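You operate a simulated robot arm through the tools that you are given. There is no shell and no other tool. Be economical: measure what you need, move in short steps, check, and stop when the job is done.

You run a simulated two-armed robot. Do the job below in one go: nothing can be reset, and whatever is moved stays where it is left.

## Task
Pack the purple lunch box with the raisins tub, blue ice pack and sandwich.
Fine: tub in the square well, ice pack in the slot, sandwich in the wide well. Leave the box on the red mat.

Only the result counts: the job must be done as asked and must still hold three seconds after the hand-in. Knocking over, shifting, dropping, spilling or breaking anything else fails it.

## Robot
Two 7-joint arms with fingered hands on one trunk that stands fixed in place. Base frame: the origin is at the foot of the trunk, x ahead of it, y to its left, z up. Units: m, degrees, N and s.
The left shoulder is at [0.021, 0.269, 1.122], the right one opposite. Payload 5 kg a hand.
The tool frame of a hand sits at the grasp point between the pads (the TCP): z along the fingers, y along the line on which they close. The tips reach 0.042 m beyond it. Largest opening 0.208 m; the body of the gripper starts 0.119 m behind the TCP. The gripper is a hand of 4 fingers: y runs from the thumb to the fingers, the wrist lies at [0, 0, -0.317] in the tool frame, and closing takes about 1.5 s.
Orientation is told as [roll, pitch, yaw] about the base's x, y, z axes, in that order, counted from this pose: with the fingers straight down and closing along the base's y, the tool's x points along the base's -x, its y along +y and its z along -z.

## Interface
- The arms move only by the tool arm_command. It takes "left_rows", "right_rows" or both (then of equal length, played together; a hand with none holds still); each is a list of rows, each a list of 6 numbers: the shift along the tool's x, y, z in m, then the turn, a rotation vector about the tool's x, y, z in degrees. In form: [[x, y, z, rx, ry, rz], ...]. A call has 1 to 8 rows; each row is the pose to reach, as a shift and turn from the pose commanded when the call began, along the tool's axes at that moment. "left_jaw" and "right_jaw" are, for a hand that has rows, the gripper command, from -1 (shut) to 1 (fully open), values between in proportion, set as the call begins (left out, the last holds). Rows are played at 5 a second. More than 0.05 m and 8.6 degrees between two rows, or a gripper value outside its range, and nothing of the call is played. Where a pose cannot be reached the arm comes as near as it can. A force on the tool above 60 N (or 10 N above the force at the start of the call, whichever is more), or a blocked arm, ends the call early, and 0.2 s more pass. The fingers move at their own pace (about 0.153 m/s each) and stop on an object; they squeeze with about 26 N. The grip force told is the motor's: it shows also when the fingers shut on nothing. Time passes only in rows, and 0.2 s behind the last, so rows that repeat a pose let the fingers close. It gives the time, the measured TCP pose, the force on the tool (base axes), the opening and the grip force at its end, in the units of the frame above (readings bear some noise), with the torque about the TCP (base axes, N m) and any sound that the robot's microphone picked up.
- Cameras (640 x 400 px; columns grow to the right, rows downward): "scene" is now at [0.1572, 0.0333, 1.391]; the picture's right is [0.39, -0.92, 0.00], its down [-0.40, -0.17, -0.90] and it looks along [0.83, 0.35, -0.43] (base axes); focal length 343 px, centre (320, 200). "left" rides on the left gripper at [-0.093, 0.001, -0.146] in its tool frame; the picture's right is [-0.01, -1.00, 0.00], its down [0.84, -0.01, -0.54] and it looks along [0.54, -0.01, 0.84] (tool axes); focal length 280 px, centre (320, 200). "right" rides on the right gripper at [0.093, 0.001, -0.146] in its tool frame; the picture's right is [-0.01, 1.00, 0.00], its down [-0.84, -0.01, -0.54] and it looks along [-0.54, -0.01, 0.84] (tool axes); focal length 280 px, centre (320, 200). There is no depth. A picture from a camera that has moved, and an enlarged one, comes with that camera's place and axes in the base frame and with its lens. The place of the scene camera against the robot may be out by one fixed shift of up to 0.018 m in any direction.
- camera(camera): a new picture of that camera. The clock stands still meanwhile.
- lift_body(by): slides the trunk up (or, below 0, down) by that many m; the arms and the scene camera ride with it, the base frame stays. It gives what a move gives, with no picture.
- move_fingers(finger1, finger2, finger3, thumb_bend, hand): sets how far each is bent, from 0 (flat) to 1 (curled in); at 0.3 the hand is open as for a grip, at 0.7 the pads meet at the TCP. One left out holds its place. A second passes; each finger stops where it meets its share of the squeeze, and holds until it gets a number again. A gripper value or a shape takes the hand back. It gives what a move gives, with no picture; readings hold the bend of each and the force on the fingers (four entries, about 0 where the hand has none), thumb and palm.
- grasp_type(shape, hand): the hand has 4 fingers and takes this shape, open, in about a second: jaw (thumb against the fingers, like two jaws); tri (thumb and two fingers); tip (a fingertip pinch); poke (one finger out to press); point (the index stretched); flat (the hand flat); cup (the hand cupped); fist (a fist). The gripper value then closes the fingers along that shape, each until it touches; the sizes above hold for jaw. It gives what a move gives, with no picture.
- turn_head(pan, tilt): turns the head with the scene camera to pan (to the left, within 80 degrees either way) and tilt (down, from -29 to 69), counted from straight ahead of the robot. It gives what a move gives.
- enlarge(camera, box): a new picture of the part [left, top, right, bottom] of that camera's present view, enlarged. The clock stands still meanwhile.
- sign_off(): hands the job in; it is judged then, once.

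Work in short steps. Places have to be worked out from the pictures, the camera data and where the tool is seen: move nearer, look again, correct. Check each grasp and each placing, and mend what went wrong. You have 120 turns and 86 pictures in all, those below and enlarged ones among them. Open the grippers and draw the arms clear of the work before you hand the job in, unless the task says otherwise; then end with one line.

The tools are called after "Emit:" as a command line: name --argument value ..., lists and objects as JSON in quotes. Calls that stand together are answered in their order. arm_command: Moves the arms, as the interface text tells. Its arguments: {"type":"object","properties":{"left_rows":{"type":"array","items":{"type":"array","items":{"type":"number"}}},"left_jaw":{"type":"number"},"right_rows":{"type":"array","items":{"type":"array","items":{"type":"number"}}},"right_jaw":{"type":"number"}},"required":[]} The other tools are called the same way: lift_body (by) slides the trunk up or down; grasp_type (shape, hand) gives the hand a shape; move_fingers (finger1, finger2, finger3, thumb_bend, hand) moves the fingers one by one; turn_head (pan, tilt) turns the head that bears the scene camera; camera (camera) takes a picture; enlarge (camera, box) takes an enlarged picture of a part of a camera's view; sign_off () hands the job in.

At the start:

```text
t: 0.0
left_tool_pos: [0.4826, 0.5602, 1.1792]
left_ee_rot: [0.1, -0.1, 25.7]
left_contact_force: [-0.7, 0.1, -0.5]
left_wrist_torque: [0.02, 0.01, 0.0]
left_width: 0.208
left_finger_force: 0.0
left_shape: jaw
left_bend: [0.3, 0.3, 0.3, 0.3]
left_finger forces: [0.0, 0.0, 0.0, 0.0, 0.1, 0.0]
right_tool_pos: [0.5711, 0.0002, 1.201]
right_ee_rot: [0.1, 0.0, 25.6]
right_contact_force: [-0.2, -0.7, -0.5]
right_wrist_torque: [-0.02, -0.02, -0.02]
right_width: 0.2077
right_finger_force: 0.0
right_shape: jaw
right_bend: [0.3, 0.3, 0.3, 0.3]
right_finger forces: [0.0, 0.0, 0.0, 0.0, 0.0, 0.0]
trunk travel left (down, up): [-0.5, 0.121]
head pan, tilt: [22.7, 25.4]
```

scene: 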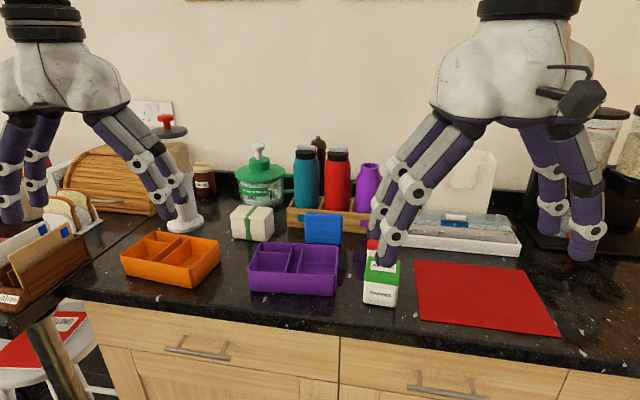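
right: 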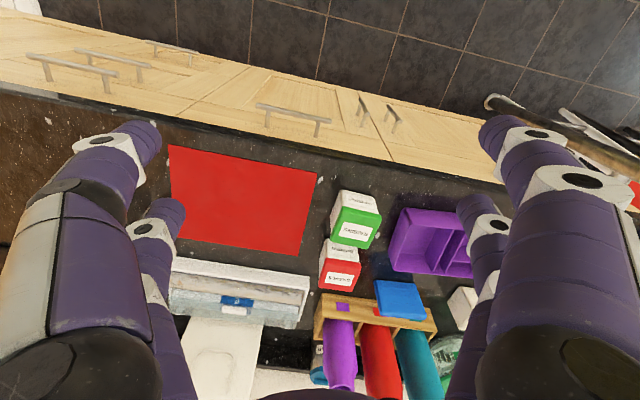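
left: 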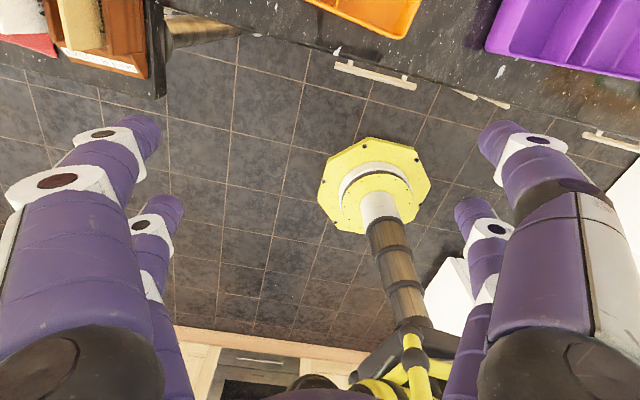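

I see the purple box, two lidded tubs (green, red), a blue ice pack and a wrapped packet; I enlarge to read labels and see details.

Emit:
enlarge --camera "scene" --box '[220, 180, 420, 310]'

Emit:
enlarge --camera "right" --box '[300, 170, 500, 295]'

Emit:
enlarge --camera "scene" --box '[0, 170, 220, 310]'

```text
3.08 times, centred on (320, 245) of scene
camera zoom: at [0.1572, 0.0333, 1.391], right [0.39, -0.92, 0.0], down [-0.4, -0.17, -0.9], along [0.83, 0.35, -0.43], focal length 1056 px, centre (320, 62)
```

zoom: 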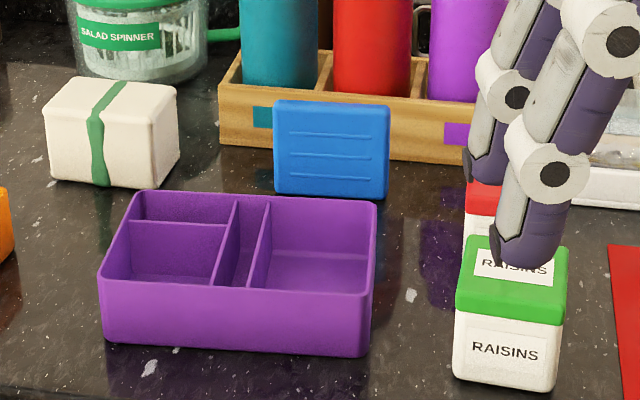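

```text
3.20 times, centred on (400, 232) of right
camera zoom: at [0.4861, -0.0392, 1.346], right [-0.42, 0.91, 0.0], down [0.76, 0.35, 0.54], along [0.49, 0.23, -0.84], focal length 897 px, centre (64, 96)
```

zoom: 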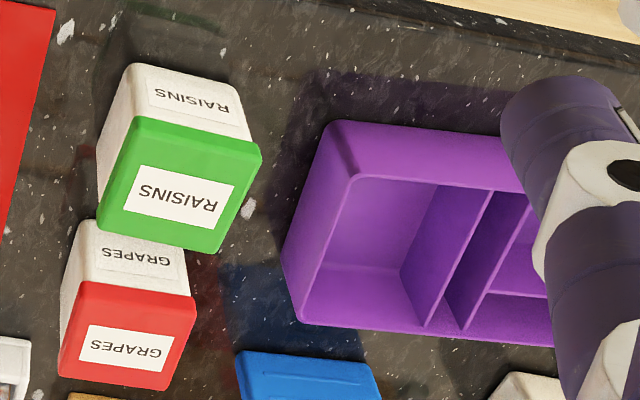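

```text
2.86 times, centred on (110, 240) of scene
camera zoom: at [0.1572, 0.0333, 1.391], right [0.39, -0.92, 0.0], down [-0.4, -0.17, -0.9], along [0.83, 0.35, -0.43], focal length 980 px, centre (920, 86)
```

zoom: 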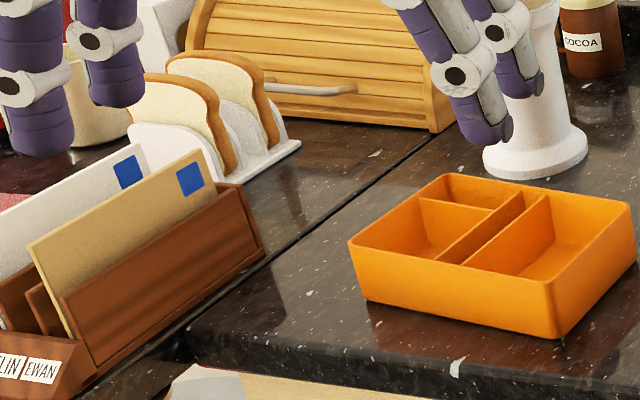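

Green tub is RAISINS, red is GRAPES; triangulating gives the tub top near (0.756, 0.15, 0.937). I shift the right hand to the left for a second, clearer view of the box and objects.

Emit:
arm_command --right_rows '[[0, 0.05, 0, 0, 0, 0], [0.03, 0.1, 0, 0, 0, 0], [0.06, 0.13, 0, 0, 0, 0]]'

Emit:
camera --camera "right"

Emit:
camera --camera "scene"

```text
refused: row 2 steps farther than a row can; nothing moved
```

```text
79 pictures are left
camera right: at [0.4861, -0.0392, 1.346], right [-0.42, 0.91, 0.0], down [0.76, 0.35, 0.54], along [0.49, 0.23, -0.84], focal length 280 px, centre (320, 200)
```

right: 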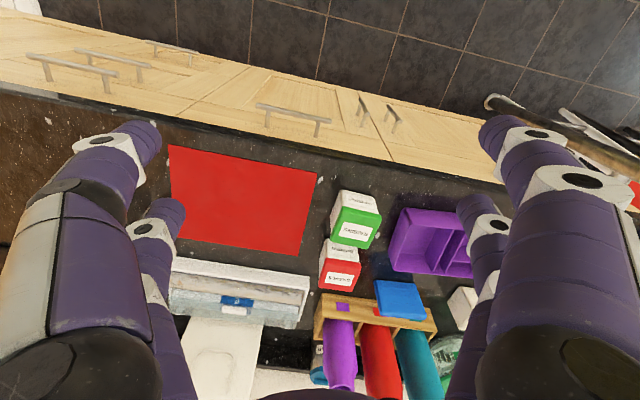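

```text
78 pictures are left
camera scene: at [0.1572, 0.0333, 1.391], right [0.39, -0.92, 0.0], down [-0.4, -0.17, -0.9], along [0.83, 0.35, -0.43], focal length 343 px, centre (320, 200)
```

scene: 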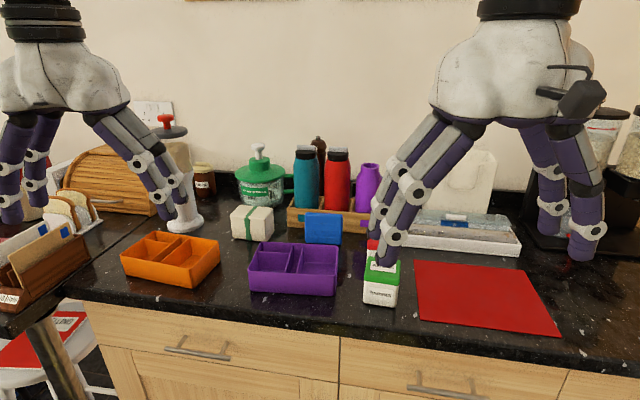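

The row step was too large; I use smaller steps.

Emit:
arm_command --right_rows '[[0.02, 0.04, 0, 0, 0, 0], [0.04, 0.08, 0, 0, 0, 0], [0.06, 0.12, 0, 0, 0, 0], [0.06, 0.16, 0, 0, 0, 0]]'

Emit:
camera --camera "right"

Emit:
camera --camera "scene"

```text
t: 1.0
left_tool_pos: [0.4831, 0.5621, 1.179]
left_ee_rot: [-0.1, 0.0, 25.8]
left_contact_force: [0.3, 0.5, 0.4]
left_wrist_torque: [-0.15, -0.02, 0.01]
left_width: 0.2078
left_finger_force: 0.1
left_shape: jaw
left_bend: [0.3, 0.3, 0.3, 0.3]
left_finger forces: [0.0, 0.0, 0.0, 0.1, 0.1, 0.1]
right_tool_pos: [0.4464, 0.1226, 1.2031]
right_ee_rot: [-0.1, 0.0, 25.8]
right_contact_force: [-0.8, 1.0, 0.0]
right_wrist_torque: [-0.12, -0.04, 0.03]
right_width: 0.2078
right_finger_force: 0.1
right_shape: jaw
right_bend: [0.3, 0.3, 0.3, 0.3]
right_finger forces: [0.0, 0.0, 0.0, 0.0, 0.1, 0.1]
trunk travel left (down, up): [-0.5, 0.121]
head pan, tilt: [22.7, 25.4]
```

```text
77 pictures are left
camera right: at [0.361, 0.0837, 1.3491], right [-0.42, 0.91, 0.0], down [0.76, 0.35, 0.54], along [0.49, 0.23, -0.84], focal length 280 px, centre (320, 200)
```

right: 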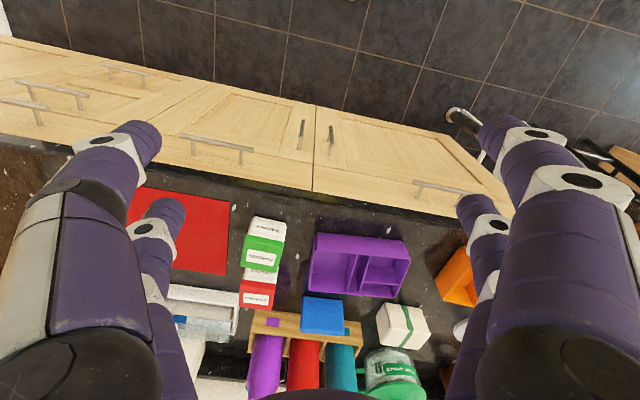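

```text
76 pictures are left
camera scene: at [0.1569, 0.0343, 1.391], right [0.39, -0.92, 0.0], down [-0.4, -0.17, -0.9], along [0.83, 0.35, -0.43], focal length 343 px, centre (320, 200)
```

scene: 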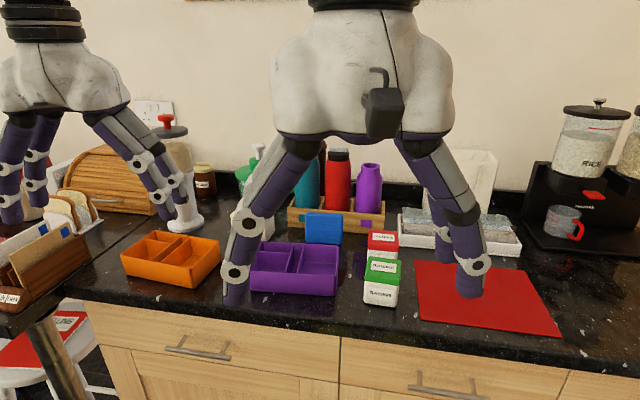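

Good view now; enlarge the region holding box, ice pack, sandwich and tubs.

Emit:
enlarge --camera "right" --box '[230, 210, 440, 360]'

Emit:
enlarge --camera "scene" --box '[230, 190, 430, 320]'

```text
2.67 times, centred on (335, 285) of right
camera zoom: at [0.361, 0.0837, 1.3491], right [-0.42, 0.91, 0.0], down [0.76, 0.35, 0.54], along [0.49, 0.23, -0.84], focal length 748 px, centre (280, -27)
```

zoom: 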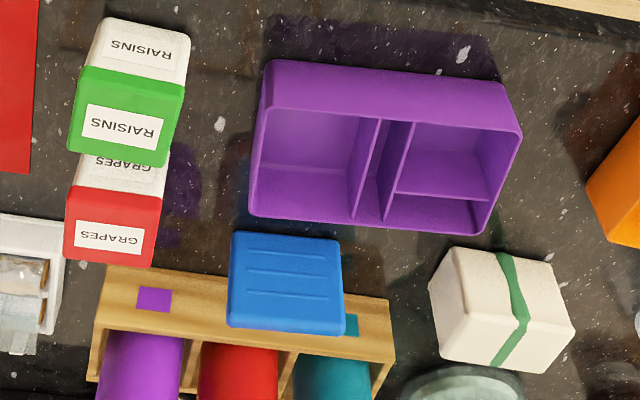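

```text
3.08 times, centred on (330, 255) of scene
camera zoom: at [0.1569, 0.0343, 1.391], right [0.39, -0.92, 0.0], down [-0.4, -0.17, -0.9], along [0.83, 0.35, -0.43], focal length 1056 px, centre (289, 31)
```

zoom: 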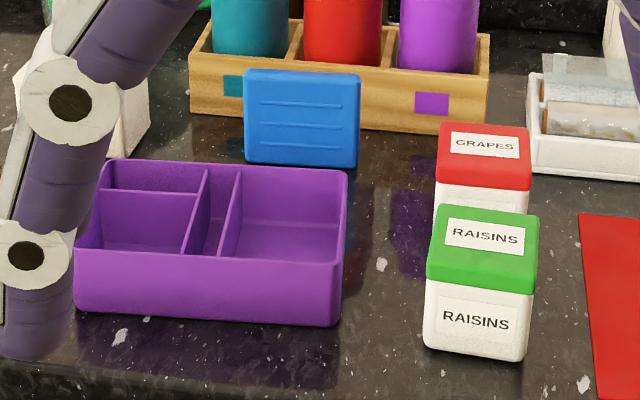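

The tub's and box's places depend on the counter height, so I carry the right hand over the bare mat to touch down and measure it.

Emit:
arm_command --right_rows '[[-0.03, -0.038, 0, 0, 0, 0], [-0.06, -0.076, 0, 0, 0, 0], [-0.09, -0.114, 0, 0, 0, 0], [-0.12, -0.152, 0, 0, 0, 0], [-0.15, -0.19, 0, 0, 0, 0], [-0.18, -0.228, 0, 0, 0, 0], [-0.21, -0.266, 0, 0, 0, 0], [-0.24, -0.304, 0, 0, 0, 0]]'

Emit:
arm_command --right_rows '[[0, 0, 0.04, 0, 0, 0], [0, 0, 0.08, 0, 0, 0], [0, 0, 0.12, 0, 0, 0], [0, 0, 0.15, 0, 0, 0]]'

Emit:
camera --camera "scene"

Emit:
camera --camera "right"

```text
t: 2.8
left_tool_pos: [0.4833, 0.5606, 1.1792]
left_ee_rot: [-0.1, 0.1, 25.7]
left_contact_force: [0.0, 0.0, -1.2]
left_wrist_torque: [-0.01, 0.02, 0.01]
left_width: 0.208
left_finger_force: 0.0
left_shape: jaw
left_bend: [0.3, 0.3, 0.3, 0.3]
left_finger forces: [0.1, 0.0, 0.0, 0.0, 0.0, 0.0]
right_tool_pos: [0.7999, -0.0503, 1.2003]
right_ee_rot: [0.0, 0.1, 25.7]
right_contact_force: [0.1, 0.4, -0.4]
right_wrist_torque: [0.02, 0.05, -0.03]
right_width: 0.2078
right_finger_force: 0.0
right_shape: jaw
right_bend: [0.3, 0.3, 0.3, 0.3]
right_finger forces: [0.1, 0.0, 0.1, 0.0, 0.1, 0.0]
trunk travel left (down, up): [-0.5, 0.121]
head pan, tilt: [22.7, 25.4]
```

```text
t: 3.8
left_tool_pos: [0.4822, 0.5609, 1.1804]
left_ee_rot: [0.0, -0.1, 25.9]
left_contact_force: [-0.2, 0.2, -0.3]
left_wrist_torque: [-0.01, 0.04, 0.01]
left_width: 0.2078
left_finger_force: 0.1
left_shape: jaw
left_bend: [0.3, 0.3, 0.3, 0.3]
left_finger forces: [0.0, 0.0, 0.1, 0.1, 0.0, 0.0]
right_tool_pos: [0.7971, -0.0515, 1.0492]
right_ee_rot: [0.0, 0.0, 25.7]
right_contact_force: [0.7, 0.4, 1.8]
right_wrist_torque: [0.01, 0.03, -0.01]
right_width: 0.208
right_finger_force: 0.0
right_shape: jaw
right_bend: [0.3, 0.3, 0.3, 0.3]
right_finger forces: [0.1, 0.1, 0.1, 0.0, 0.1, 0.0]
trunk travel left (down, up): [-0.5, 0.121]
head pan, tilt: [22.7, 25.4]
```

```text
73 pictures are left
camera scene: at [0.1571, 0.0332, 1.3911], right [0.39, -0.92, 0.0], down [-0.4, -0.17, -0.9], along [0.83, 0.35, -0.43], focal length 343 px, centre (320, 200)
```

scene: 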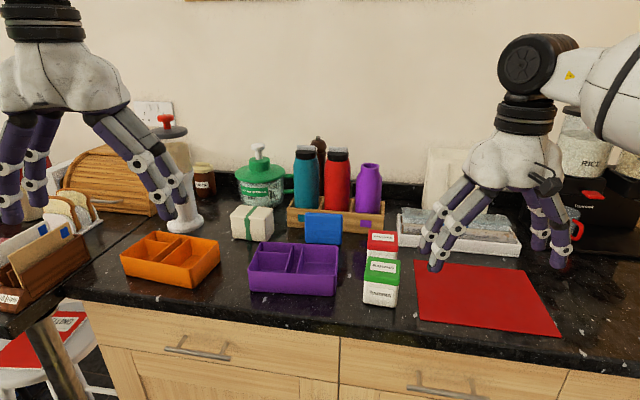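

```text
72 pictures are left
camera right: at [0.7109, -0.0912, 1.195], right [-0.42, 0.91, 0.0], down [0.76, 0.35, 0.54], along [0.49, 0.23, -0.84], focal length 280 px, centre (320, 200)
```

right: 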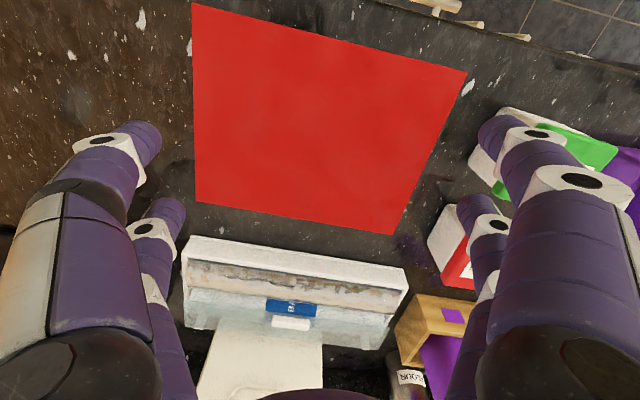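

Hand is centred over the mat. I lower until the fingertips touch.

Emit:
arm_command --right_rows '[[0, 0, 0.03, 0, 0, 0], [0, 0, 0.045, 0, 0, 0], [0, 0, 0.055, 0, 0, 0], [0, 0, 0.065, 0, 0, 0], [0, 0, 0.075, 0, 0, 0]]'

```text
t: 5.0
left_tool_pos: [0.4828, 0.5614, 1.1795]
left_ee_rot: [0.0, 0.0, 25.9]
left_contact_force: [0.4, 0.2, -0.6]
left_wrist_torque: [-0.01, 0.05, -0.01]
left_width: 0.2078
left_finger_force: 0.0
left_shape: jaw
left_bend: [0.3, 0.3, 0.3, 0.3]
left_finger forces: [0.1, 0.1, 0.1, 0.0, 0.0, 0.0]
right_tool_pos: [0.7952, -0.051, 0.9747]
right_ee_rot: [0.1, 0.1, 25.7]
right_contact_force: [0.0, -0.4, -0.9]
right_wrist_torque: [0.05, 0.05, -0.03]
right_width: 0.208
right_finger_force: 0.0
right_shape: jaw
right_bend: [0.3, 0.3, 0.3, 0.3]
right_finger forces: [0.0, 0.0, 0.0, 0.0, 0.0, 0.0]
trunk travel left (down, up): [-0.5, 0.121]
head pan, tilt: [22.7, 25.4]
```

No contact at 0.975; continue down in small steps.

Emit:
arm_command --right_rows '[[0, 0, 0.008, 0, 0, 0], [0, 0, 0.014, 0, 0, 0], [0, 0, 0.02, 0, 0, 0], [0, 0, 0.026, 0, 0, 0], [0, 0, 0.032, 0, 0, 0], [0, 0, 0.038, 0, 0, 0], [0, 0, 0.044, 0, 0, 0]]'

```text
t: 6.3
left_tool_pos: [0.4812, 0.5613, 1.1791]
left_ee_rot: [-0.2, 0.0, 25.7]
left_contact_force: [1.7, 0.0, -0.8]
left_wrist_torque: [0.0, 0.12, -0.01]
left_width: 0.2077
left_finger_force: 0.1
left_shape: jaw
left_bend: [0.3, 0.3, 0.3, 0.3]
left_finger forces: [0.0, 0.0, 0.1, 0.0, 0.0, 0.0]
right_tool_pos: [0.7969, -0.0502, 0.9529]
right_ee_rot: [0.1, -0.6, 25.6]
right_contact_force: [-7.5, -1.9, 25.4]
right_wrist_torque: [-0.74, 0.38, 0.05]
right_width: 0.2077
right_finger_force: 0.1
right_shape: jaw
right_bend: [0.29, 0.3, 0.3, 0.29]
right_finger forces: [7.2, 2.9, 5.1, 0.0, 9.9, 0.1]
trunk travel left (down, up): [-0.5, 0.121]
head pan, tilt: [22.7, 25.4]
stopped in row 6 (right hand): the force on the tool passed its limit at 67 N (the readings are from after the stop); the commanded pose is now the measured one
```

The mat surface is at about z = 0.911. I rise and move over the box for a close look.

Emit:
arm_command --right_rows '[[0, 0, -0.04, 0, 0, 0], [0, 0, -0.08, 0, 0, 0], [0, 0, -0.12, 0, 0, 0], [0, 0, -0.165, 0, 0, 0], [0, 0.0, -0.19, 0, 0, 0]]'

Emit:
arm_command --right_rows '[[0, 0.048, 0, 0, 0, 0], [0, 0.096, 0, 0, 0, 0], [0, 0.144, 0, 0, 0, 0], [0, 0.192, 0, 0, 0, 0], [0, 0.24, 0, 0, 0, 0], [0, 0.288, 0, 0, 0, 0], [0, 0.336, 0, 0, 0, 0], [0, 0.38, 0, 0, 0, 0]]'

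Emit:
camera --camera "right"

Emit:
camera --camera "scene"

```text
t: 7.5
left_tool_pos: [0.4829, 0.5605, 1.1801]
left_ee_rot: [0.0, -0.1, 25.9]
left_contact_force: [-0.5, -0.1, -0.5]
left_wrist_torque: [-0.03, -0.08, 0.01]
left_width: 0.2081
left_finger_force: 0.0
left_shape: jaw
left_bend: [0.3, 0.3, 0.3, 0.3]
left_finger forces: [0.0, 0.0, 0.1, 0.0, 0.0, 0.0]
right_tool_pos: [0.7945, -0.0523, 1.1398]
right_ee_rot: [0.1, -0.5, 25.5]
right_contact_force: [-0.7, -0.1, -0.1]
right_wrist_torque: [-0.03, -0.05, 0.0]
right_width: 0.2077
right_finger_force: 0.1
right_shape: jaw
right_bend: [0.3, 0.3, 0.3, 0.3]
right_finger forces: [0.0, 0.1, 0.1, 0.0, 0.0, 0.1]
trunk travel left (down, up): [-0.5, 0.121]
head pan, tilt: [22.7, 25.4]
```

```text
t: 9.5
left_tool_pos: [0.4824, 0.5598, 1.1802]
left_ee_rot: [0.0, 0.0, 25.8]
left_contact_force: [0.4, 0.1, -0.2]
left_wrist_torque: [0.09, 0.02, -0.04]
left_width: 0.208
left_finger_force: 0.1
left_shape: jaw
left_bend: [0.3, 0.3, 0.3, 0.3]
left_finger forces: [0.0, 0.0, 0.0, 0.1, 0.0, 0.1]
right_tool_pos: [0.7041, 0.2079, 1.1616]
right_ee_rot: [3.2, -0.7, 19.1]
right_contact_force: [1.4, -0.5, -0.4]
right_wrist_torque: [0.09, 0.08, 0.03]
right_width: 0.208
right_finger_force: 0.0
right_shape: jaw
right_bend: [0.3, 0.3, 0.3, 0.3]
right_finger forces: [0.0, 0.0, 0.0, 0.0, 0.1, 0.0]
right hand out of reach, approached as far as the arm can: row 8
trunk travel left (down, up): [-0.5, 0.121]
head pan, tilt: [22.7, 25.4]
stopped in row 8 (right hand): the arm was blocked; the commanded pose is now the measured one
```

```text
71 pictures are left
camera right: at [0.616, 0.1704, 1.3054], right [-0.31, 0.95, 0.06], down [0.8, 0.23, 0.55], along [0.51, 0.22, -0.83], focal length 280 px, centre (320, 200)
```

right: 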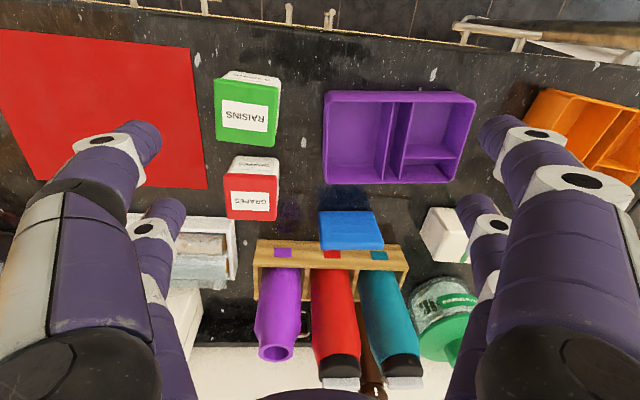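

```text
70 pictures are left
camera scene: at [0.1577, 0.0328, 1.3909], right [0.39, -0.92, 0.0], down [-0.4, -0.17, -0.9], along [0.83, 0.35, -0.43], focal length 343 px, centre (320, 200)
```

scene: 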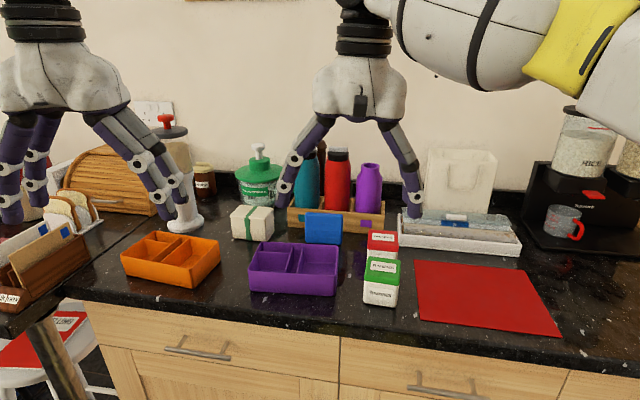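

The right arm is at its reach limit there; the left arm suits the box, ice pack and sandwich. I raise the trunk for more reach and withdraw the right hand to its side.

Emit:
lift_body --by 0.115

Emit:
arm_command --right_rows '[[0.0, -0.045, 0, 0, 0, 0], [0.0, -0.09, 0, 0, 0, 0], [0.01, -0.135, 0, 0, 0, 0], [0.03, -0.175, 0, 0, 0, 0], [0.055, -0.215, 0, 0, 0, 0], [0.08, -0.255, 0, 0, 0, 0], [0.11, -0.29, 0, 0, 0, 0], [0.14, -0.32, 0, 0, 0, 0]]'

Emit:
arm_command --right_rows '[[0.04, 0, 0, 0, 0, 0], [0.08, -0.02, 0, 0, 0, 0], [0.12, -0.04, 0, 0, 0, 0], [0.16, -0.06, 0, 0, 0, 0]]'

```text
t: 11.0
left_tool_pos: [0.4831, 0.5608, 1.2944]
left_ee_rot: [-0.1, 0.0, 25.8]
left_contact_force: [1.0, 0.5, 0.3]
left_wrist_torque: [-0.03, 0.04, 0.01]
left_width: 0.2077
left_finger_force: 0.1
left_shape: jaw
left_bend: [0.3, 0.3, 0.3, 0.3]
left_finger forces: [0.0, 0.0, 0.0, 0.0, 0.0, 0.0]
right_tool_pos: [0.7047, 0.2064, 1.2764]
right_ee_rot: [3.3, -0.8, 18.9]
right_contact_force: [0.0, -0.4, -0.9]
right_wrist_torque: [-0.04, 0.06, -0.01]
right_width: 0.2081
right_finger_force: 0.0
right_shape: jaw
right_bend: [0.3, 0.3, 0.3, 0.3]
right_finger forces: [0.0, 0.1, 0.1, 0.0, 0.1, 0.0]
trunk travel left (down, up): [-0.615, 0.006]
head pan, tilt: [22.7, 25.4]
```

```text
t: 12.8
left_tool_pos: [0.4829, 0.5576, 1.2975]
left_ee_rot: [0.2, -0.1, 25.7]
left_contact_force: [-0.4, -1.7, 1.3]
left_wrist_torque: [0.26, -0.05, -0.01]
left_width: 0.2079
left_finger_force: 0.1
left_shape: jaw
left_bend: [0.3, 0.3, 0.3, 0.3]
left_finger forces: [0.1, 0.0, 0.0, 0.0, 0.0, 0.0]
right_tool_pos: [0.6764, -0.1386, 1.2551]
right_ee_rot: [3.1, -0.8, 19.3]
right_contact_force: [0.2, -1.2, -0.4]
right_wrist_torque: [0.19, -0.04, 0.0]
right_width: 0.2079
right_finger_force: 0.1
right_shape: jaw
right_bend: [0.3, 0.3, 0.3, 0.3]
right_finger forces: [0.1, 0.0, 0.1, 0.1, 0.0, 0.0]
trunk travel left (down, up): [-0.615, 0.006]
head pan, tilt: [22.7, 25.4]
```

```text
t: 13.8
left_tool_pos: [0.4833, 0.56, 1.2962]
left_ee_rot: [0.0, -0.1, 25.7]
left_contact_force: [-0.9, 0.1, 0.0]
left_wrist_torque: [0.11, 0.0, -0.02]
left_width: 0.208
left_finger_force: 0.1
left_shape: jaw
left_bend: [0.3, 0.3, 0.3, 0.3]
left_finger forces: [0.1, 0.0, 0.0, 0.0, 0.0, 0.0]
right_tool_pos: [0.5449, -0.2482, 1.2509]
right_ee_rot: [3.0, -0.9, 19.5]
right_contact_force: [-0.7, 0.0, -0.2]
right_wrist_torque: [0.07, 0.0, 0.0]
right_width: 0.2077
right_finger_force: 0.1
right_shape: jaw
right_bend: [0.3, 0.3, 0.3, 0.3]
right_finger forces: [0.0, 0.0, 0.0, 0.0, 0.0, 0.1]
trunk travel left (down, up): [-0.615, 0.006]
head pan, tilt: [22.7, 25.4]
```

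Trunk raised. I look at the left hand's finger layout and the ice pack from the higher head, since the pack's thin edges need care.

Emit:
turn_head --pan 35 --tilt 35

Emit:
camera --camera "scene"

```text
t: 14.5
left_tool_pos: [0.4817, 0.5602, 1.2951]
left_ee_rot: [0.0, -0.1, 25.8]
left_contact_force: [0.2, -0.3, 0.5]
left_wrist_torque: [0.09, -0.04, 0.0]
left_width: 0.2078
left_finger_force: 0.1
left_shape: jaw
left_bend: [0.3, 0.3, 0.3, 0.3]
left_finger forces: [0.1, 0.1, 0.1, 0.0, 0.1, 0.1]
right_tool_pos: [0.5442, -0.2488, 1.2505]
right_ee_rot: [3.1, -0.8, 19.3]
right_contact_force: [-0.8, 0.1, -0.1]
right_wrist_torque: [0.08, -0.02, 0.02]
right_width: 0.2081
right_finger_force: 0.2
right_shape: jaw
right_bend: [0.3, 0.3, 0.3, 0.3]
right_finger forces: [0.0, 0.1, 0.1, 0.0, 0.0, 0.0]
trunk travel left (down, up): [-0.615, 0.006]
head pan, tilt: [35.0, 35.0]
```

```text
69 pictures are left
camera scene: at [0.1417, 0.0475, 1.4914], right [0.57, -0.82, 0.0], down [-0.47, -0.33, -0.82], along [0.67, 0.47, -0.57], focal length 343 px, centre (320, 200)
```

scene: 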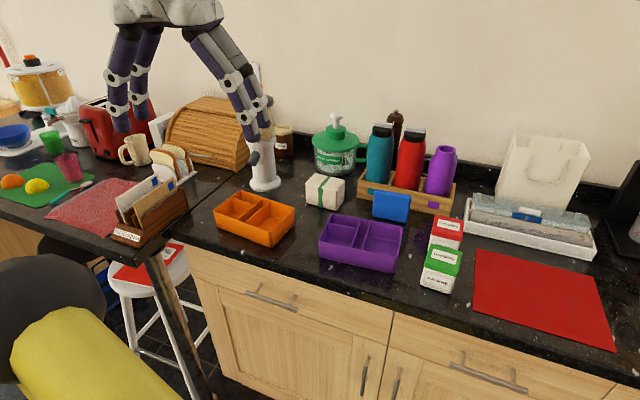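

Check the left hand's fingers and the other reddish items at left.

Emit:
enlarge --camera "scene" --box '[0, 0, 290, 280]'

Emit:
enlarge --camera "scene" --box '[300, 100, 480, 290]'

```text
1.43 times, centred on (145, 140) of scene
camera zoom: at [0.1417, 0.0475, 1.4914], right [0.57, -0.82, 0.0], down [-0.47, -0.33, -0.82], along [0.67, 0.47, -0.57], focal length 490 px, centre (570, 286)
```

zoom: 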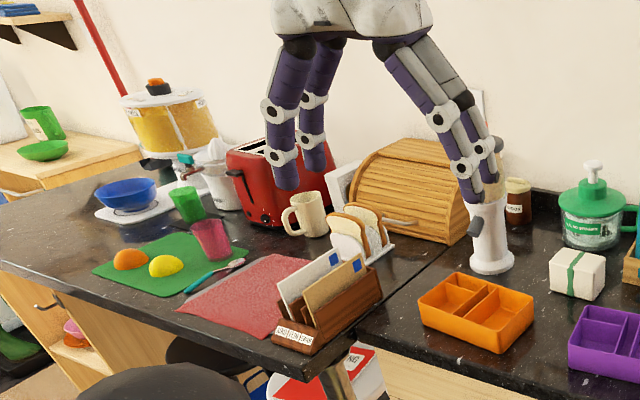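

```text
2.11 times, centred on (390, 195) of scene
camera zoom: at [0.1417, 0.0475, 1.4914], right [0.57, -0.82, 0.0], down [-0.47, -0.33, -0.82], along [0.67, 0.47, -0.57], focal length 722 px, centre (173, 210)
```

zoom: 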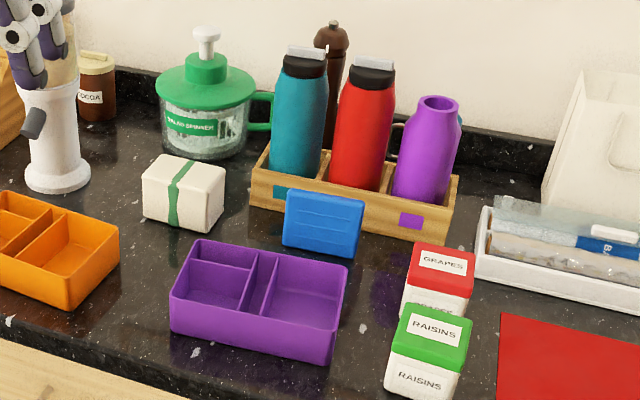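

The digits sit as opposed pairs at x≈±0.028, and bottles stand just behind the ice pack, so I'll approach with the left hand tilted 30° (fingers pointing forward-down); this also makes its camera look straight down. Moving over the ice pack high.

Emit:
arm_command --left_rows '[[-0.0225, -0.0425, 0.006, 0, -3.75, 0], [-0.045, -0.085, 0.0125, 0, -7.5, 0], [-0.0675, -0.1275, 0.019, 0, -11.25, 0], [-0.09, -0.17, 0.025, 0, -15, 0], [-0.1125, -0.2125, 0.031, 0, -18.75, 0], [-0.135, -0.255, 0.0375, 0, -22.5, 0], [-0.1575, -0.2975, 0.044, 0, -26.25, 0], [-0.18, -0.34, 0.05, 0, -30, 0]]'

Emit:
camera --camera "left"

```text
t: 16.3
left_tool_pos: [0.799, 0.3312, 1.2457]
left_ee_rot: [0.0, -29.9, 25.8]
left_contact_force: [0.5, -0.3, 0.5]
left_wrist_torque: [-0.03, 0.14, 0.04]
left_width: 0.2078
left_finger_force: 0.1
left_shape: jaw
left_bend: [0.3, 0.3, 0.3, 0.3]
left_finger forces: [0.0, 0.1, 0.0, 0.0, 0.0, 0.1]
right_tool_pos: [0.5471, -0.2475, 1.2489]
right_ee_rot: [3.2, -0.6, 19.2]
right_contact_force: [1.5, -0.3, -1.0]
right_wrist_torque: [0.01, 0.19, 0.01]
right_width: 0.2081
right_finger_force: 0.1
right_shape: jaw
right_bend: [0.3, 0.3, 0.3, 0.3]
right_finger forces: [0.1, 0.0, 0.0, 0.1, 0.0, 0.0]
trunk travel left (down, up): [-0.615, 0.006]
head pan, tilt: [35.0, 35.0]
```

```text
66 pictures are left
camera left: at [0.8055, 0.3349, 1.4183], right [0.45, -0.89, 0.01], down [-0.89, -0.45, 0.04], along [-0.04, -0.03, -1.0], focal length 280 px, centre (320, 200)
```

left: 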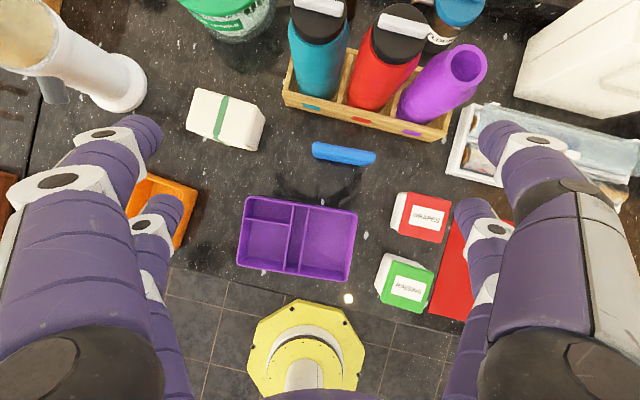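

An ideal top-down view. Enlarging the work area for measuring.

Emit:
enlarge --camera "left" --box '[180, 80, 440, 320]'

Emit:
enlarge --camera "left" --box '[230, 130, 390, 290]'

```text
1.67 times, centred on (310, 200) of left
camera zoom: at [0.8055, 0.3349, 1.4183], right [0.45, -0.89, 0.01], down [-0.89, -0.45, 0.04], along [-0.04, -0.03, -1.0], focal length 467 px, centre (337, 200)
```

zoom: 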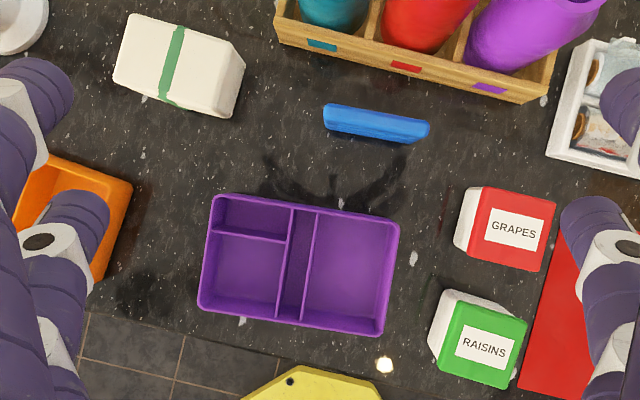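

```text
2.50 times, centred on (310, 210) of left
camera zoom: at [0.8055, 0.3349, 1.4183], right [0.45, -0.89, 0.01], down [-0.89, -0.45, 0.04], along [-0.04, -0.03, -1.0], focal length 701 px, centre (345, 175)
```

zoom: 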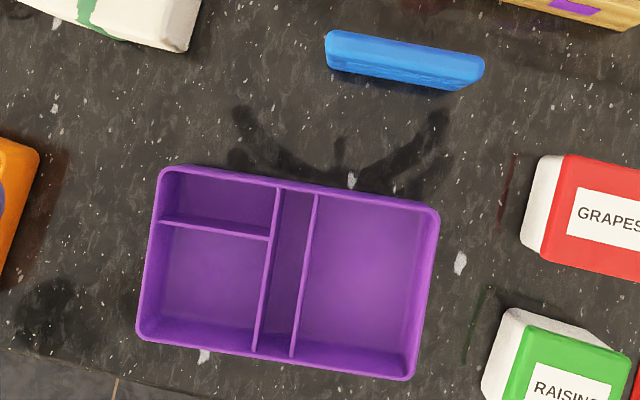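

Measured: pack ≈ 0.096 wide, slot ≈ 0.022 × 0.108, box yaw ≈ 17°, pack yaw ≈ 16°. I try the "tip" pinch shape to see whether it gives one finger opposed to the thumb.

Emit:
grasp_type --hand "left" --shape "tip"

Emit:
camera --camera "left"

Emit:
camera --camera "scene"

```text
t: 17.2
left_tool_pos: [0.7965, 0.3314, 1.2469]
left_ee_rot: [0.0, -30.0, 25.8]
left_contact_force: [-0.1, 0.2, 0.6]
left_wrist_torque: [0.03, -0.03, -0.01]
left_width: 0.2079
left_finger_force: 0.1
left_shape: tip
left_bend: [0.3, 0.3, 0.3, 0.3]
left_finger forces: [0.0, 0.0, 0.1, 0.1, 0.0, 0.0]
right_tool_pos: [0.546, -0.2464, 1.2517]
right_ee_rot: [3.0, -0.8, 19.3]
right_contact_force: [1.4, -0.9, 0.1]
right_wrist_torque: [0.04, -0.02, -0.02]
right_width: 0.2079
right_finger_force: 0.1
right_shape: jaw
right_bend: [0.3, 0.3, 0.3, 0.3]
right_finger forces: [0.0, 0.0, 0.1, 0.0, 0.1, 0.0]
trunk travel left (down, up): [-0.615, 0.006]
head pan, tilt: [35.0, 35.0]
```

```text
63 pictures are left
camera left: at [0.8032, 0.3348, 1.419], right [0.45, -0.9, 0.01], down [-0.89, -0.45, 0.05], along [-0.04, -0.03, -1.0], focal length 280 px, centre (320, 200)
```

left: 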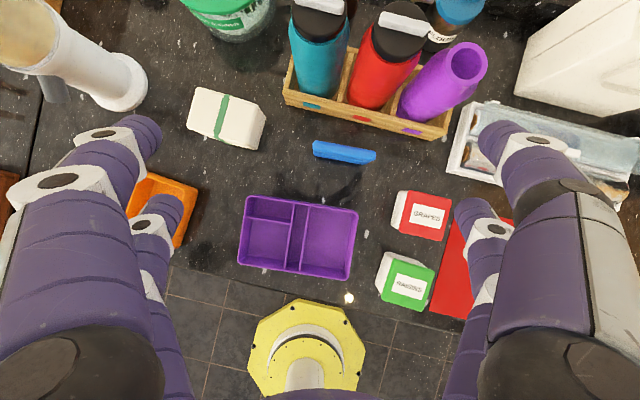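

```text
62 pictures are left
camera scene: at [0.1419, 0.0482, 1.4912], right [0.57, -0.82, 0.0], down [-0.47, -0.33, -0.82], along [0.67, 0.47, -0.57], focal length 343 px, centre (320, 200)
```

scene: 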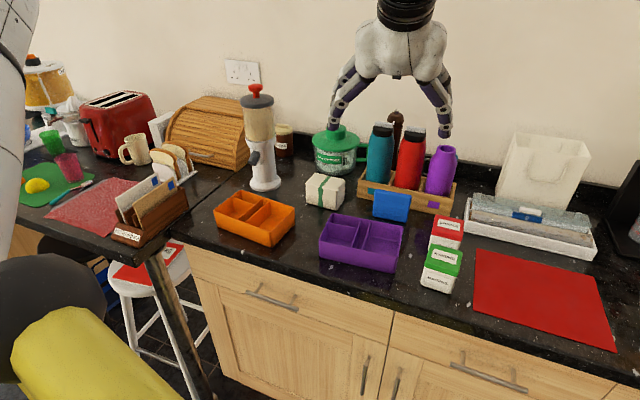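

Open, it looks the same; I close it partly in free air to see which digits move.

Emit:
arm_command --left_rows '[[0, 0, 0, 0, 0, 0], [0, 0, 0, 0, 0, 0], [0, 0, 0, 0, 0, 0], [0, 0, 0, 0, 0, 0], [0, 0, 0, 0, 0, 0]]' --left_jaw -0.5

Emit:
camera --camera "left"

Emit:
enlarge --camera "scene" --box '[310, 0, 490, 150]'

```text
t: 18.4
left_tool_pos: [0.7968, 0.3309, 1.2457]
left_ee_rot: [0.0, -30.0, 25.8]
left_contact_force: [0.1, -0.2, 1.1]
left_wrist_torque: [-0.01, 0.02, 0.03]
left_width: 0.0524
left_finger_force: 0.0
left_shape: tip
left_bend: [0.73, 0.73, 0.73, 0.7]
left_finger forces: [0.0, 0.0, 0.0, 0.0, 0.1, 0.0]
right_tool_pos: [0.5442, -0.2477, 1.2509]
right_ee_rot: [3.0, -0.8, 19.3]
right_contact_force: [-0.5, -0.5, 0.5]
right_wrist_torque: [-0.02, 0.07, 0.02]
right_width: 0.2077
right_finger_force: 0.1
right_shape: jaw
right_bend: [0.3, 0.3, 0.3, 0.3]
right_finger forces: [0.0, 0.0, 0.1, 0.1, 0.0, 0.0]
trunk travel left (down, up): [-0.615, 0.006]
head pan, tilt: [35.0, 35.0]
```

```text
61 pictures are left
camera left: at [0.8035, 0.3346, 1.4191], right [0.45, -0.9, 0.01], down [-0.89, -0.45, 0.04], along [-0.04, -0.03, -1.0], focal length 280 px, centre (320, 200)
```

left: 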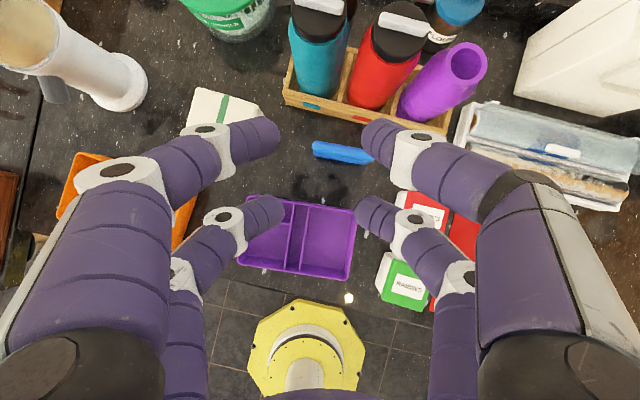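

```text
2.67 times, centred on (400, 75) of scene
camera zoom: at [0.1421, 0.0482, 1.4912], right [0.57, -0.82, 0.0], down [-0.47, -0.33, -0.82], along [0.67, 0.47, -0.57], focal length 915 px, centre (107, 533)
```

zoom: 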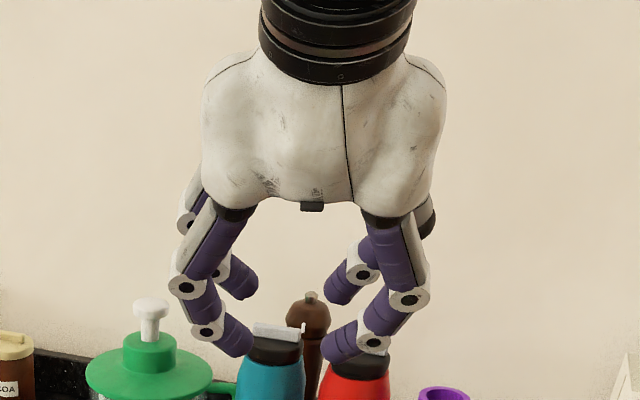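

All digits close as two opposed pairs about 0.056 apart. I return to the jaw shape, reduce tilt to 15°, match the pack's yaw and hover above it so that the far pair lines up with the pack's edges.

Emit:
grasp_type --hand "left" --shape "jaw"

Emit:
arm_command --left_rows '[[0.0109, -0.0074, 0.0358, 0, 3.75, 0], [0.0218, -0.0148, 0.0716, 0, 7.5, 0], [0.0326, -0.0222, 0.1074, 0, 11.25, 0], [0.0435, -0.0297, 0.1432, 0, 15, 0]]' --left_jaw 0.44

Emit:
arm_command --left_rows '[[0, 0, 0, 1.32, 0, 4.92], [0, 0, 0, 2.64, 0, 9.85]]'

Emit:
camera --camera "left"

Emit:
enlarge --camera "scene" --box '[310, 90, 490, 240]'

```text
t: 19.3
left_tool_pos: [0.7971, 0.3309, 1.2452]
left_ee_rot: [0.0, -30.0, 25.8]
left_contact_force: [0.0, -1.5, -0.3]
left_wrist_torque: [-0.03, -0.01, 0.03]
left_width: 0.2077
left_finger_force: 0.0
left_shape: jaw
left_bend: [0.3, 0.3, 0.3, 0.3]
left_finger forces: [0.0, 0.0, 0.1, 0.0, 0.0, 0.0]
right_tool_pos: [0.5454, -0.247, 1.2498]
right_ee_rot: [3.0, -0.7, 19.4]
right_contact_force: [-0.6, -0.6, -0.1]
right_wrist_torque: [0.01, 0.03, 0.0]
right_width: 0.2081
right_finger_force: 0.0
right_shape: jaw
right_bend: [0.3, 0.3, 0.3, 0.3]
right_finger forces: [0.1, 0.0, 0.1, 0.0, 0.0, 0.0]
trunk travel left (down, up): [-0.615, 0.006]
head pan, tilt: [35.0, 35.0]
```

```text
t: 20.3
left_tool_pos: [0.8354, 0.3201, 1.0971]
left_ee_rot: [0.0, -15.1, 25.7]
left_contact_force: [-0.1, 0.3, 1.1]
left_wrist_torque: [-0.06, 0.15, 0.04]
left_width: 0.1501
left_finger_force: 0.0
left_shape: jaw
left_bend: [0.27, 0.27, 0.27, 0.57]
left_finger forces: [0.0, 0.0, 0.0, 0.0, 0.1, 0.1]
right_tool_pos: [0.5452, -0.2473, 1.2498]
right_ee_rot: [3.1, -0.6, 19.5]
right_contact_force: [0.3, 0.6, -0.1]
right_wrist_torque: [-0.11, 0.11, 0.0]
right_width: 0.208
right_finger_force: 0.0
right_shape: jaw
right_bend: [0.3, 0.3, 0.3, 0.3]
right_finger forces: [0.1, 0.0, 0.0, 0.0, 0.0, 0.0]
trunk travel left (down, up): [-0.615, 0.006]
head pan, tilt: [35.0, 35.0]
```

```text
t: 20.9
left_tool_pos: [0.8356, 0.3203, 1.0997]
left_ee_rot: [0.0, -14.9, 15.5]
left_contact_force: [0.2, -0.2, 0.3]
left_wrist_torque: [0.02, 0.02, 0.02]
left_width: 0.1502
left_finger_force: 0.1
left_shape: jaw
left_bend: [0.27, 0.27, 0.27, 0.57]
left_finger forces: [0.1, 0.0, 0.0, 0.0, 0.0, 0.1]
right_tool_pos: [0.5443, -0.2472, 1.2507]
right_ee_rot: [3.1, -0.8, 19.3]
right_contact_force: [-0.3, 0.5, 0.4]
right_wrist_torque: [0.04, -0.05, 0.01]
right_width: 0.2079
right_finger_force: 0.0
right_shape: jaw
right_bend: [0.3, 0.3, 0.3, 0.3]
right_finger forces: [0.0, 0.1, 0.1, 0.0, 0.0, 0.0]
trunk travel left (down, up): [-0.615, 0.006]
head pan, tilt: [35.0, 35.0]
```

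```text
59 pictures are left
camera left: at [0.8854, 0.334, 1.2641], right [0.28, -0.96, 0.0], down [-0.92, -0.27, 0.3], along [-0.29, -0.09, -0.95], focal length 280 px, centre (320, 200)
```

left: 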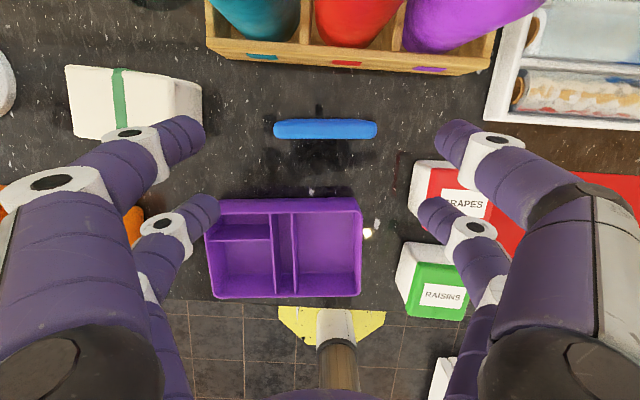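

```text
2.67 times, centred on (400, 165) of scene
camera zoom: at [0.1414, 0.048, 1.4914], right [0.57, -0.82, 0.0], down [-0.47, -0.33, -0.82], along [0.67, 0.47, -0.57], focal length 915 px, centre (107, 293)
```

zoom: 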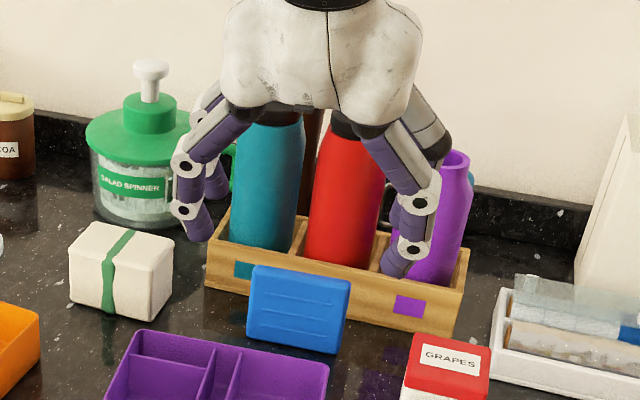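

Pack is well centred and aligned in view (offset ~5 mm right, 3 mm forward). I descend to grip height: TCP z ≈ 0.992.

Emit:
arm_command --left_rows '[[0.008, -0.0055, 0.035, 0, 0, 0], [0.0165, -0.0055, 0.07, 0, 0, 0], [0.021, -0.0055, 0.09, 0, 0, 0], [0.0251, -0.0055, 0.1051, 0, 0, 0]]'

Emit:
camera --camera "left"

Emit:
enlarge --camera "scene" --box '[310, 100, 490, 250]'

```text
t: 21.9
left_tool_pos: [0.8384, 0.317, 0.9919]
left_ee_rot: [-0.1, -15.0, 15.6]
left_contact_force: [-0.1, 0.6, 0.8]
left_wrist_torque: [0.03, 0.02, -0.05]
left_width: 0.1499
left_finger_force: 0.0
left_shape: jaw
left_bend: [0.27, 0.27, 0.28, 0.57]
left_finger forces: [0.0, 0.2, 0.5, 0.1, 0.0, 0.1]
right_tool_pos: [0.5442, -0.2474, 1.2515]
right_ee_rot: [3.0, -0.7, 19.4]
right_contact_force: [0.2, 0.1, 0.1]
right_wrist_torque: [-0.04, 0.03, -0.01]
right_width: 0.2081
right_finger_force: 0.1
right_shape: jaw
right_bend: [0.3, 0.3, 0.3, 0.3]
right_finger forces: [0.0, 0.0, 0.0, 0.0, 0.1, 0.1]
trunk travel left (down, up): [-0.615, 0.006]
head pan, tilt: [35.0, 35.0]
```

```text
57 pictures are left
camera left: at [0.8895, 0.3302, 1.1565], right [0.28, -0.96, 0.0], down [-0.92, -0.27, 0.3], along [-0.29, -0.09, -0.95], focal length 280 px, centre (320, 200)
```

left: 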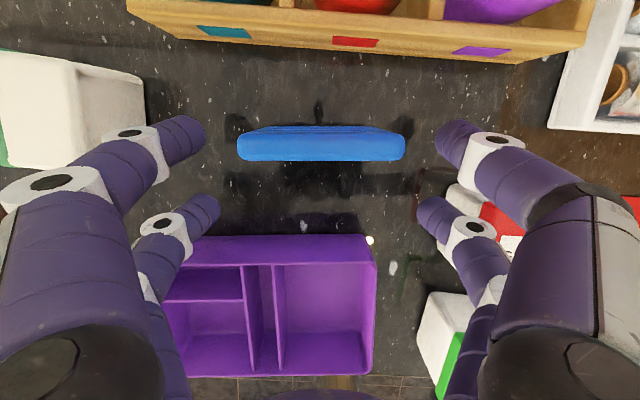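

```text
2.67 times, centred on (400, 175) of scene
camera zoom: at [0.1419, 0.0483, 1.4913], right [0.57, -0.82, 0.0], down [-0.47, -0.33, -0.82], along [0.67, 0.47, -0.57], focal length 915 px, centre (107, 267)
```

zoom: 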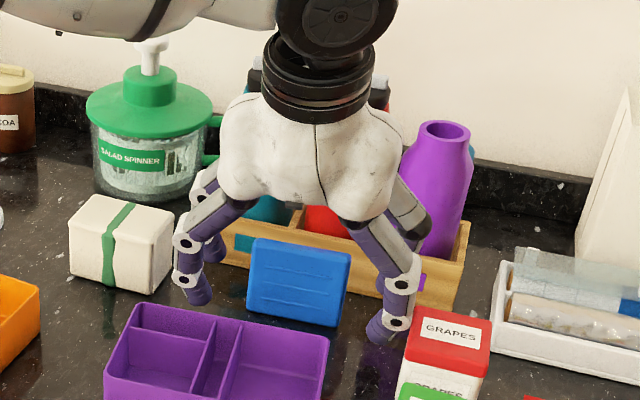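

Digits straddle the pack's edges and are clear of the box and caddy. Closing now.

Emit:
arm_command --left_rows '[[0, 0, 0, 0, 0, 0], [0, 0, 0, 0, 0, 0], [0, 0, 0, 0, 0, 0], [0, 0, 0, 0, 0, 0], [0, 0, 0, 0, 0, 0], [0, 0, 0, 0, 0, 0]]' --left_jaw -1

Emit:
camera --camera "left"

Emit:
enlarge --camera "scene" --box '[310, 100, 490, 250]'

```text
t: 23.3
left_tool_pos: [0.8397, 0.316, 0.991]
left_ee_rot: [0.1, -14.9, 15.6]
left_contact_force: [-0.2, 0.3, -0.5]
left_wrist_torque: [0.0, 0.02, 0.02]
left_width: 0.0566
left_finger_force: 25.8
left_shape: jaw
left_bend: [0.73, 0.7, 0.7, 0.7]
left_finger forces: [23.1, 0.0, 0.0, 0.0, 23.2, 0.0]
right_tool_pos: [0.5446, -0.2468, 1.2501]
right_ee_rot: [3.0, -0.9, 19.4]
right_contact_force: [0.6, 0.1, -0.3]
right_wrist_torque: [0.01, 0.01, -0.04]
right_width: 0.2078
right_finger_force: 0.0
right_shape: jaw
right_bend: [0.3, 0.3, 0.3, 0.3]
right_finger forces: [0.0, 0.0, 0.0, 0.0, 0.1, 0.0]
trunk travel left (down, up): [-0.615, 0.006]
head pan, tilt: [35.0, 35.0]
```

```text
55 pictures are left
camera left: at [0.8894, 0.33, 1.1563], right [0.28, -0.96, 0.0], down [-0.92, -0.27, 0.3], along [-0.29, -0.09, -0.95], focal length 280 px, centre (320, 200)
```

left: 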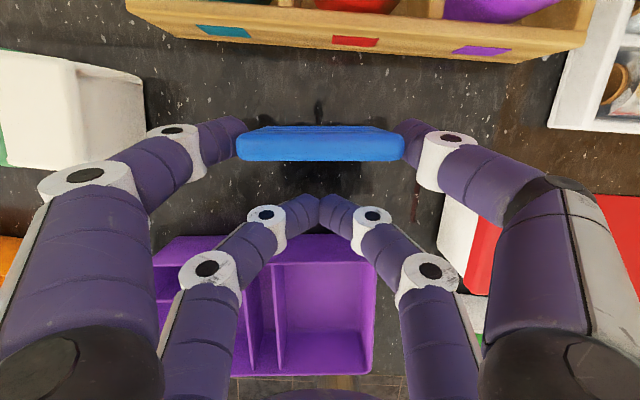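

```text
2.67 times, centred on (400, 175) of scene
camera zoom: at [0.1421, 0.0482, 1.4912], right [0.57, -0.82, 0.0], down [-0.47, -0.33, -0.82], along [0.67, 0.47, -0.57], focal length 915 px, centre (107, 267)
```

zoom: 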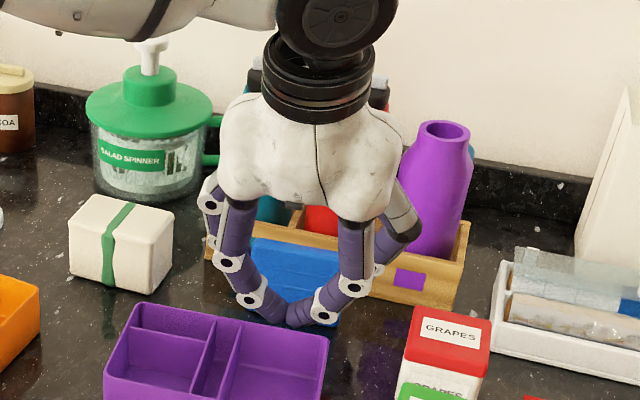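

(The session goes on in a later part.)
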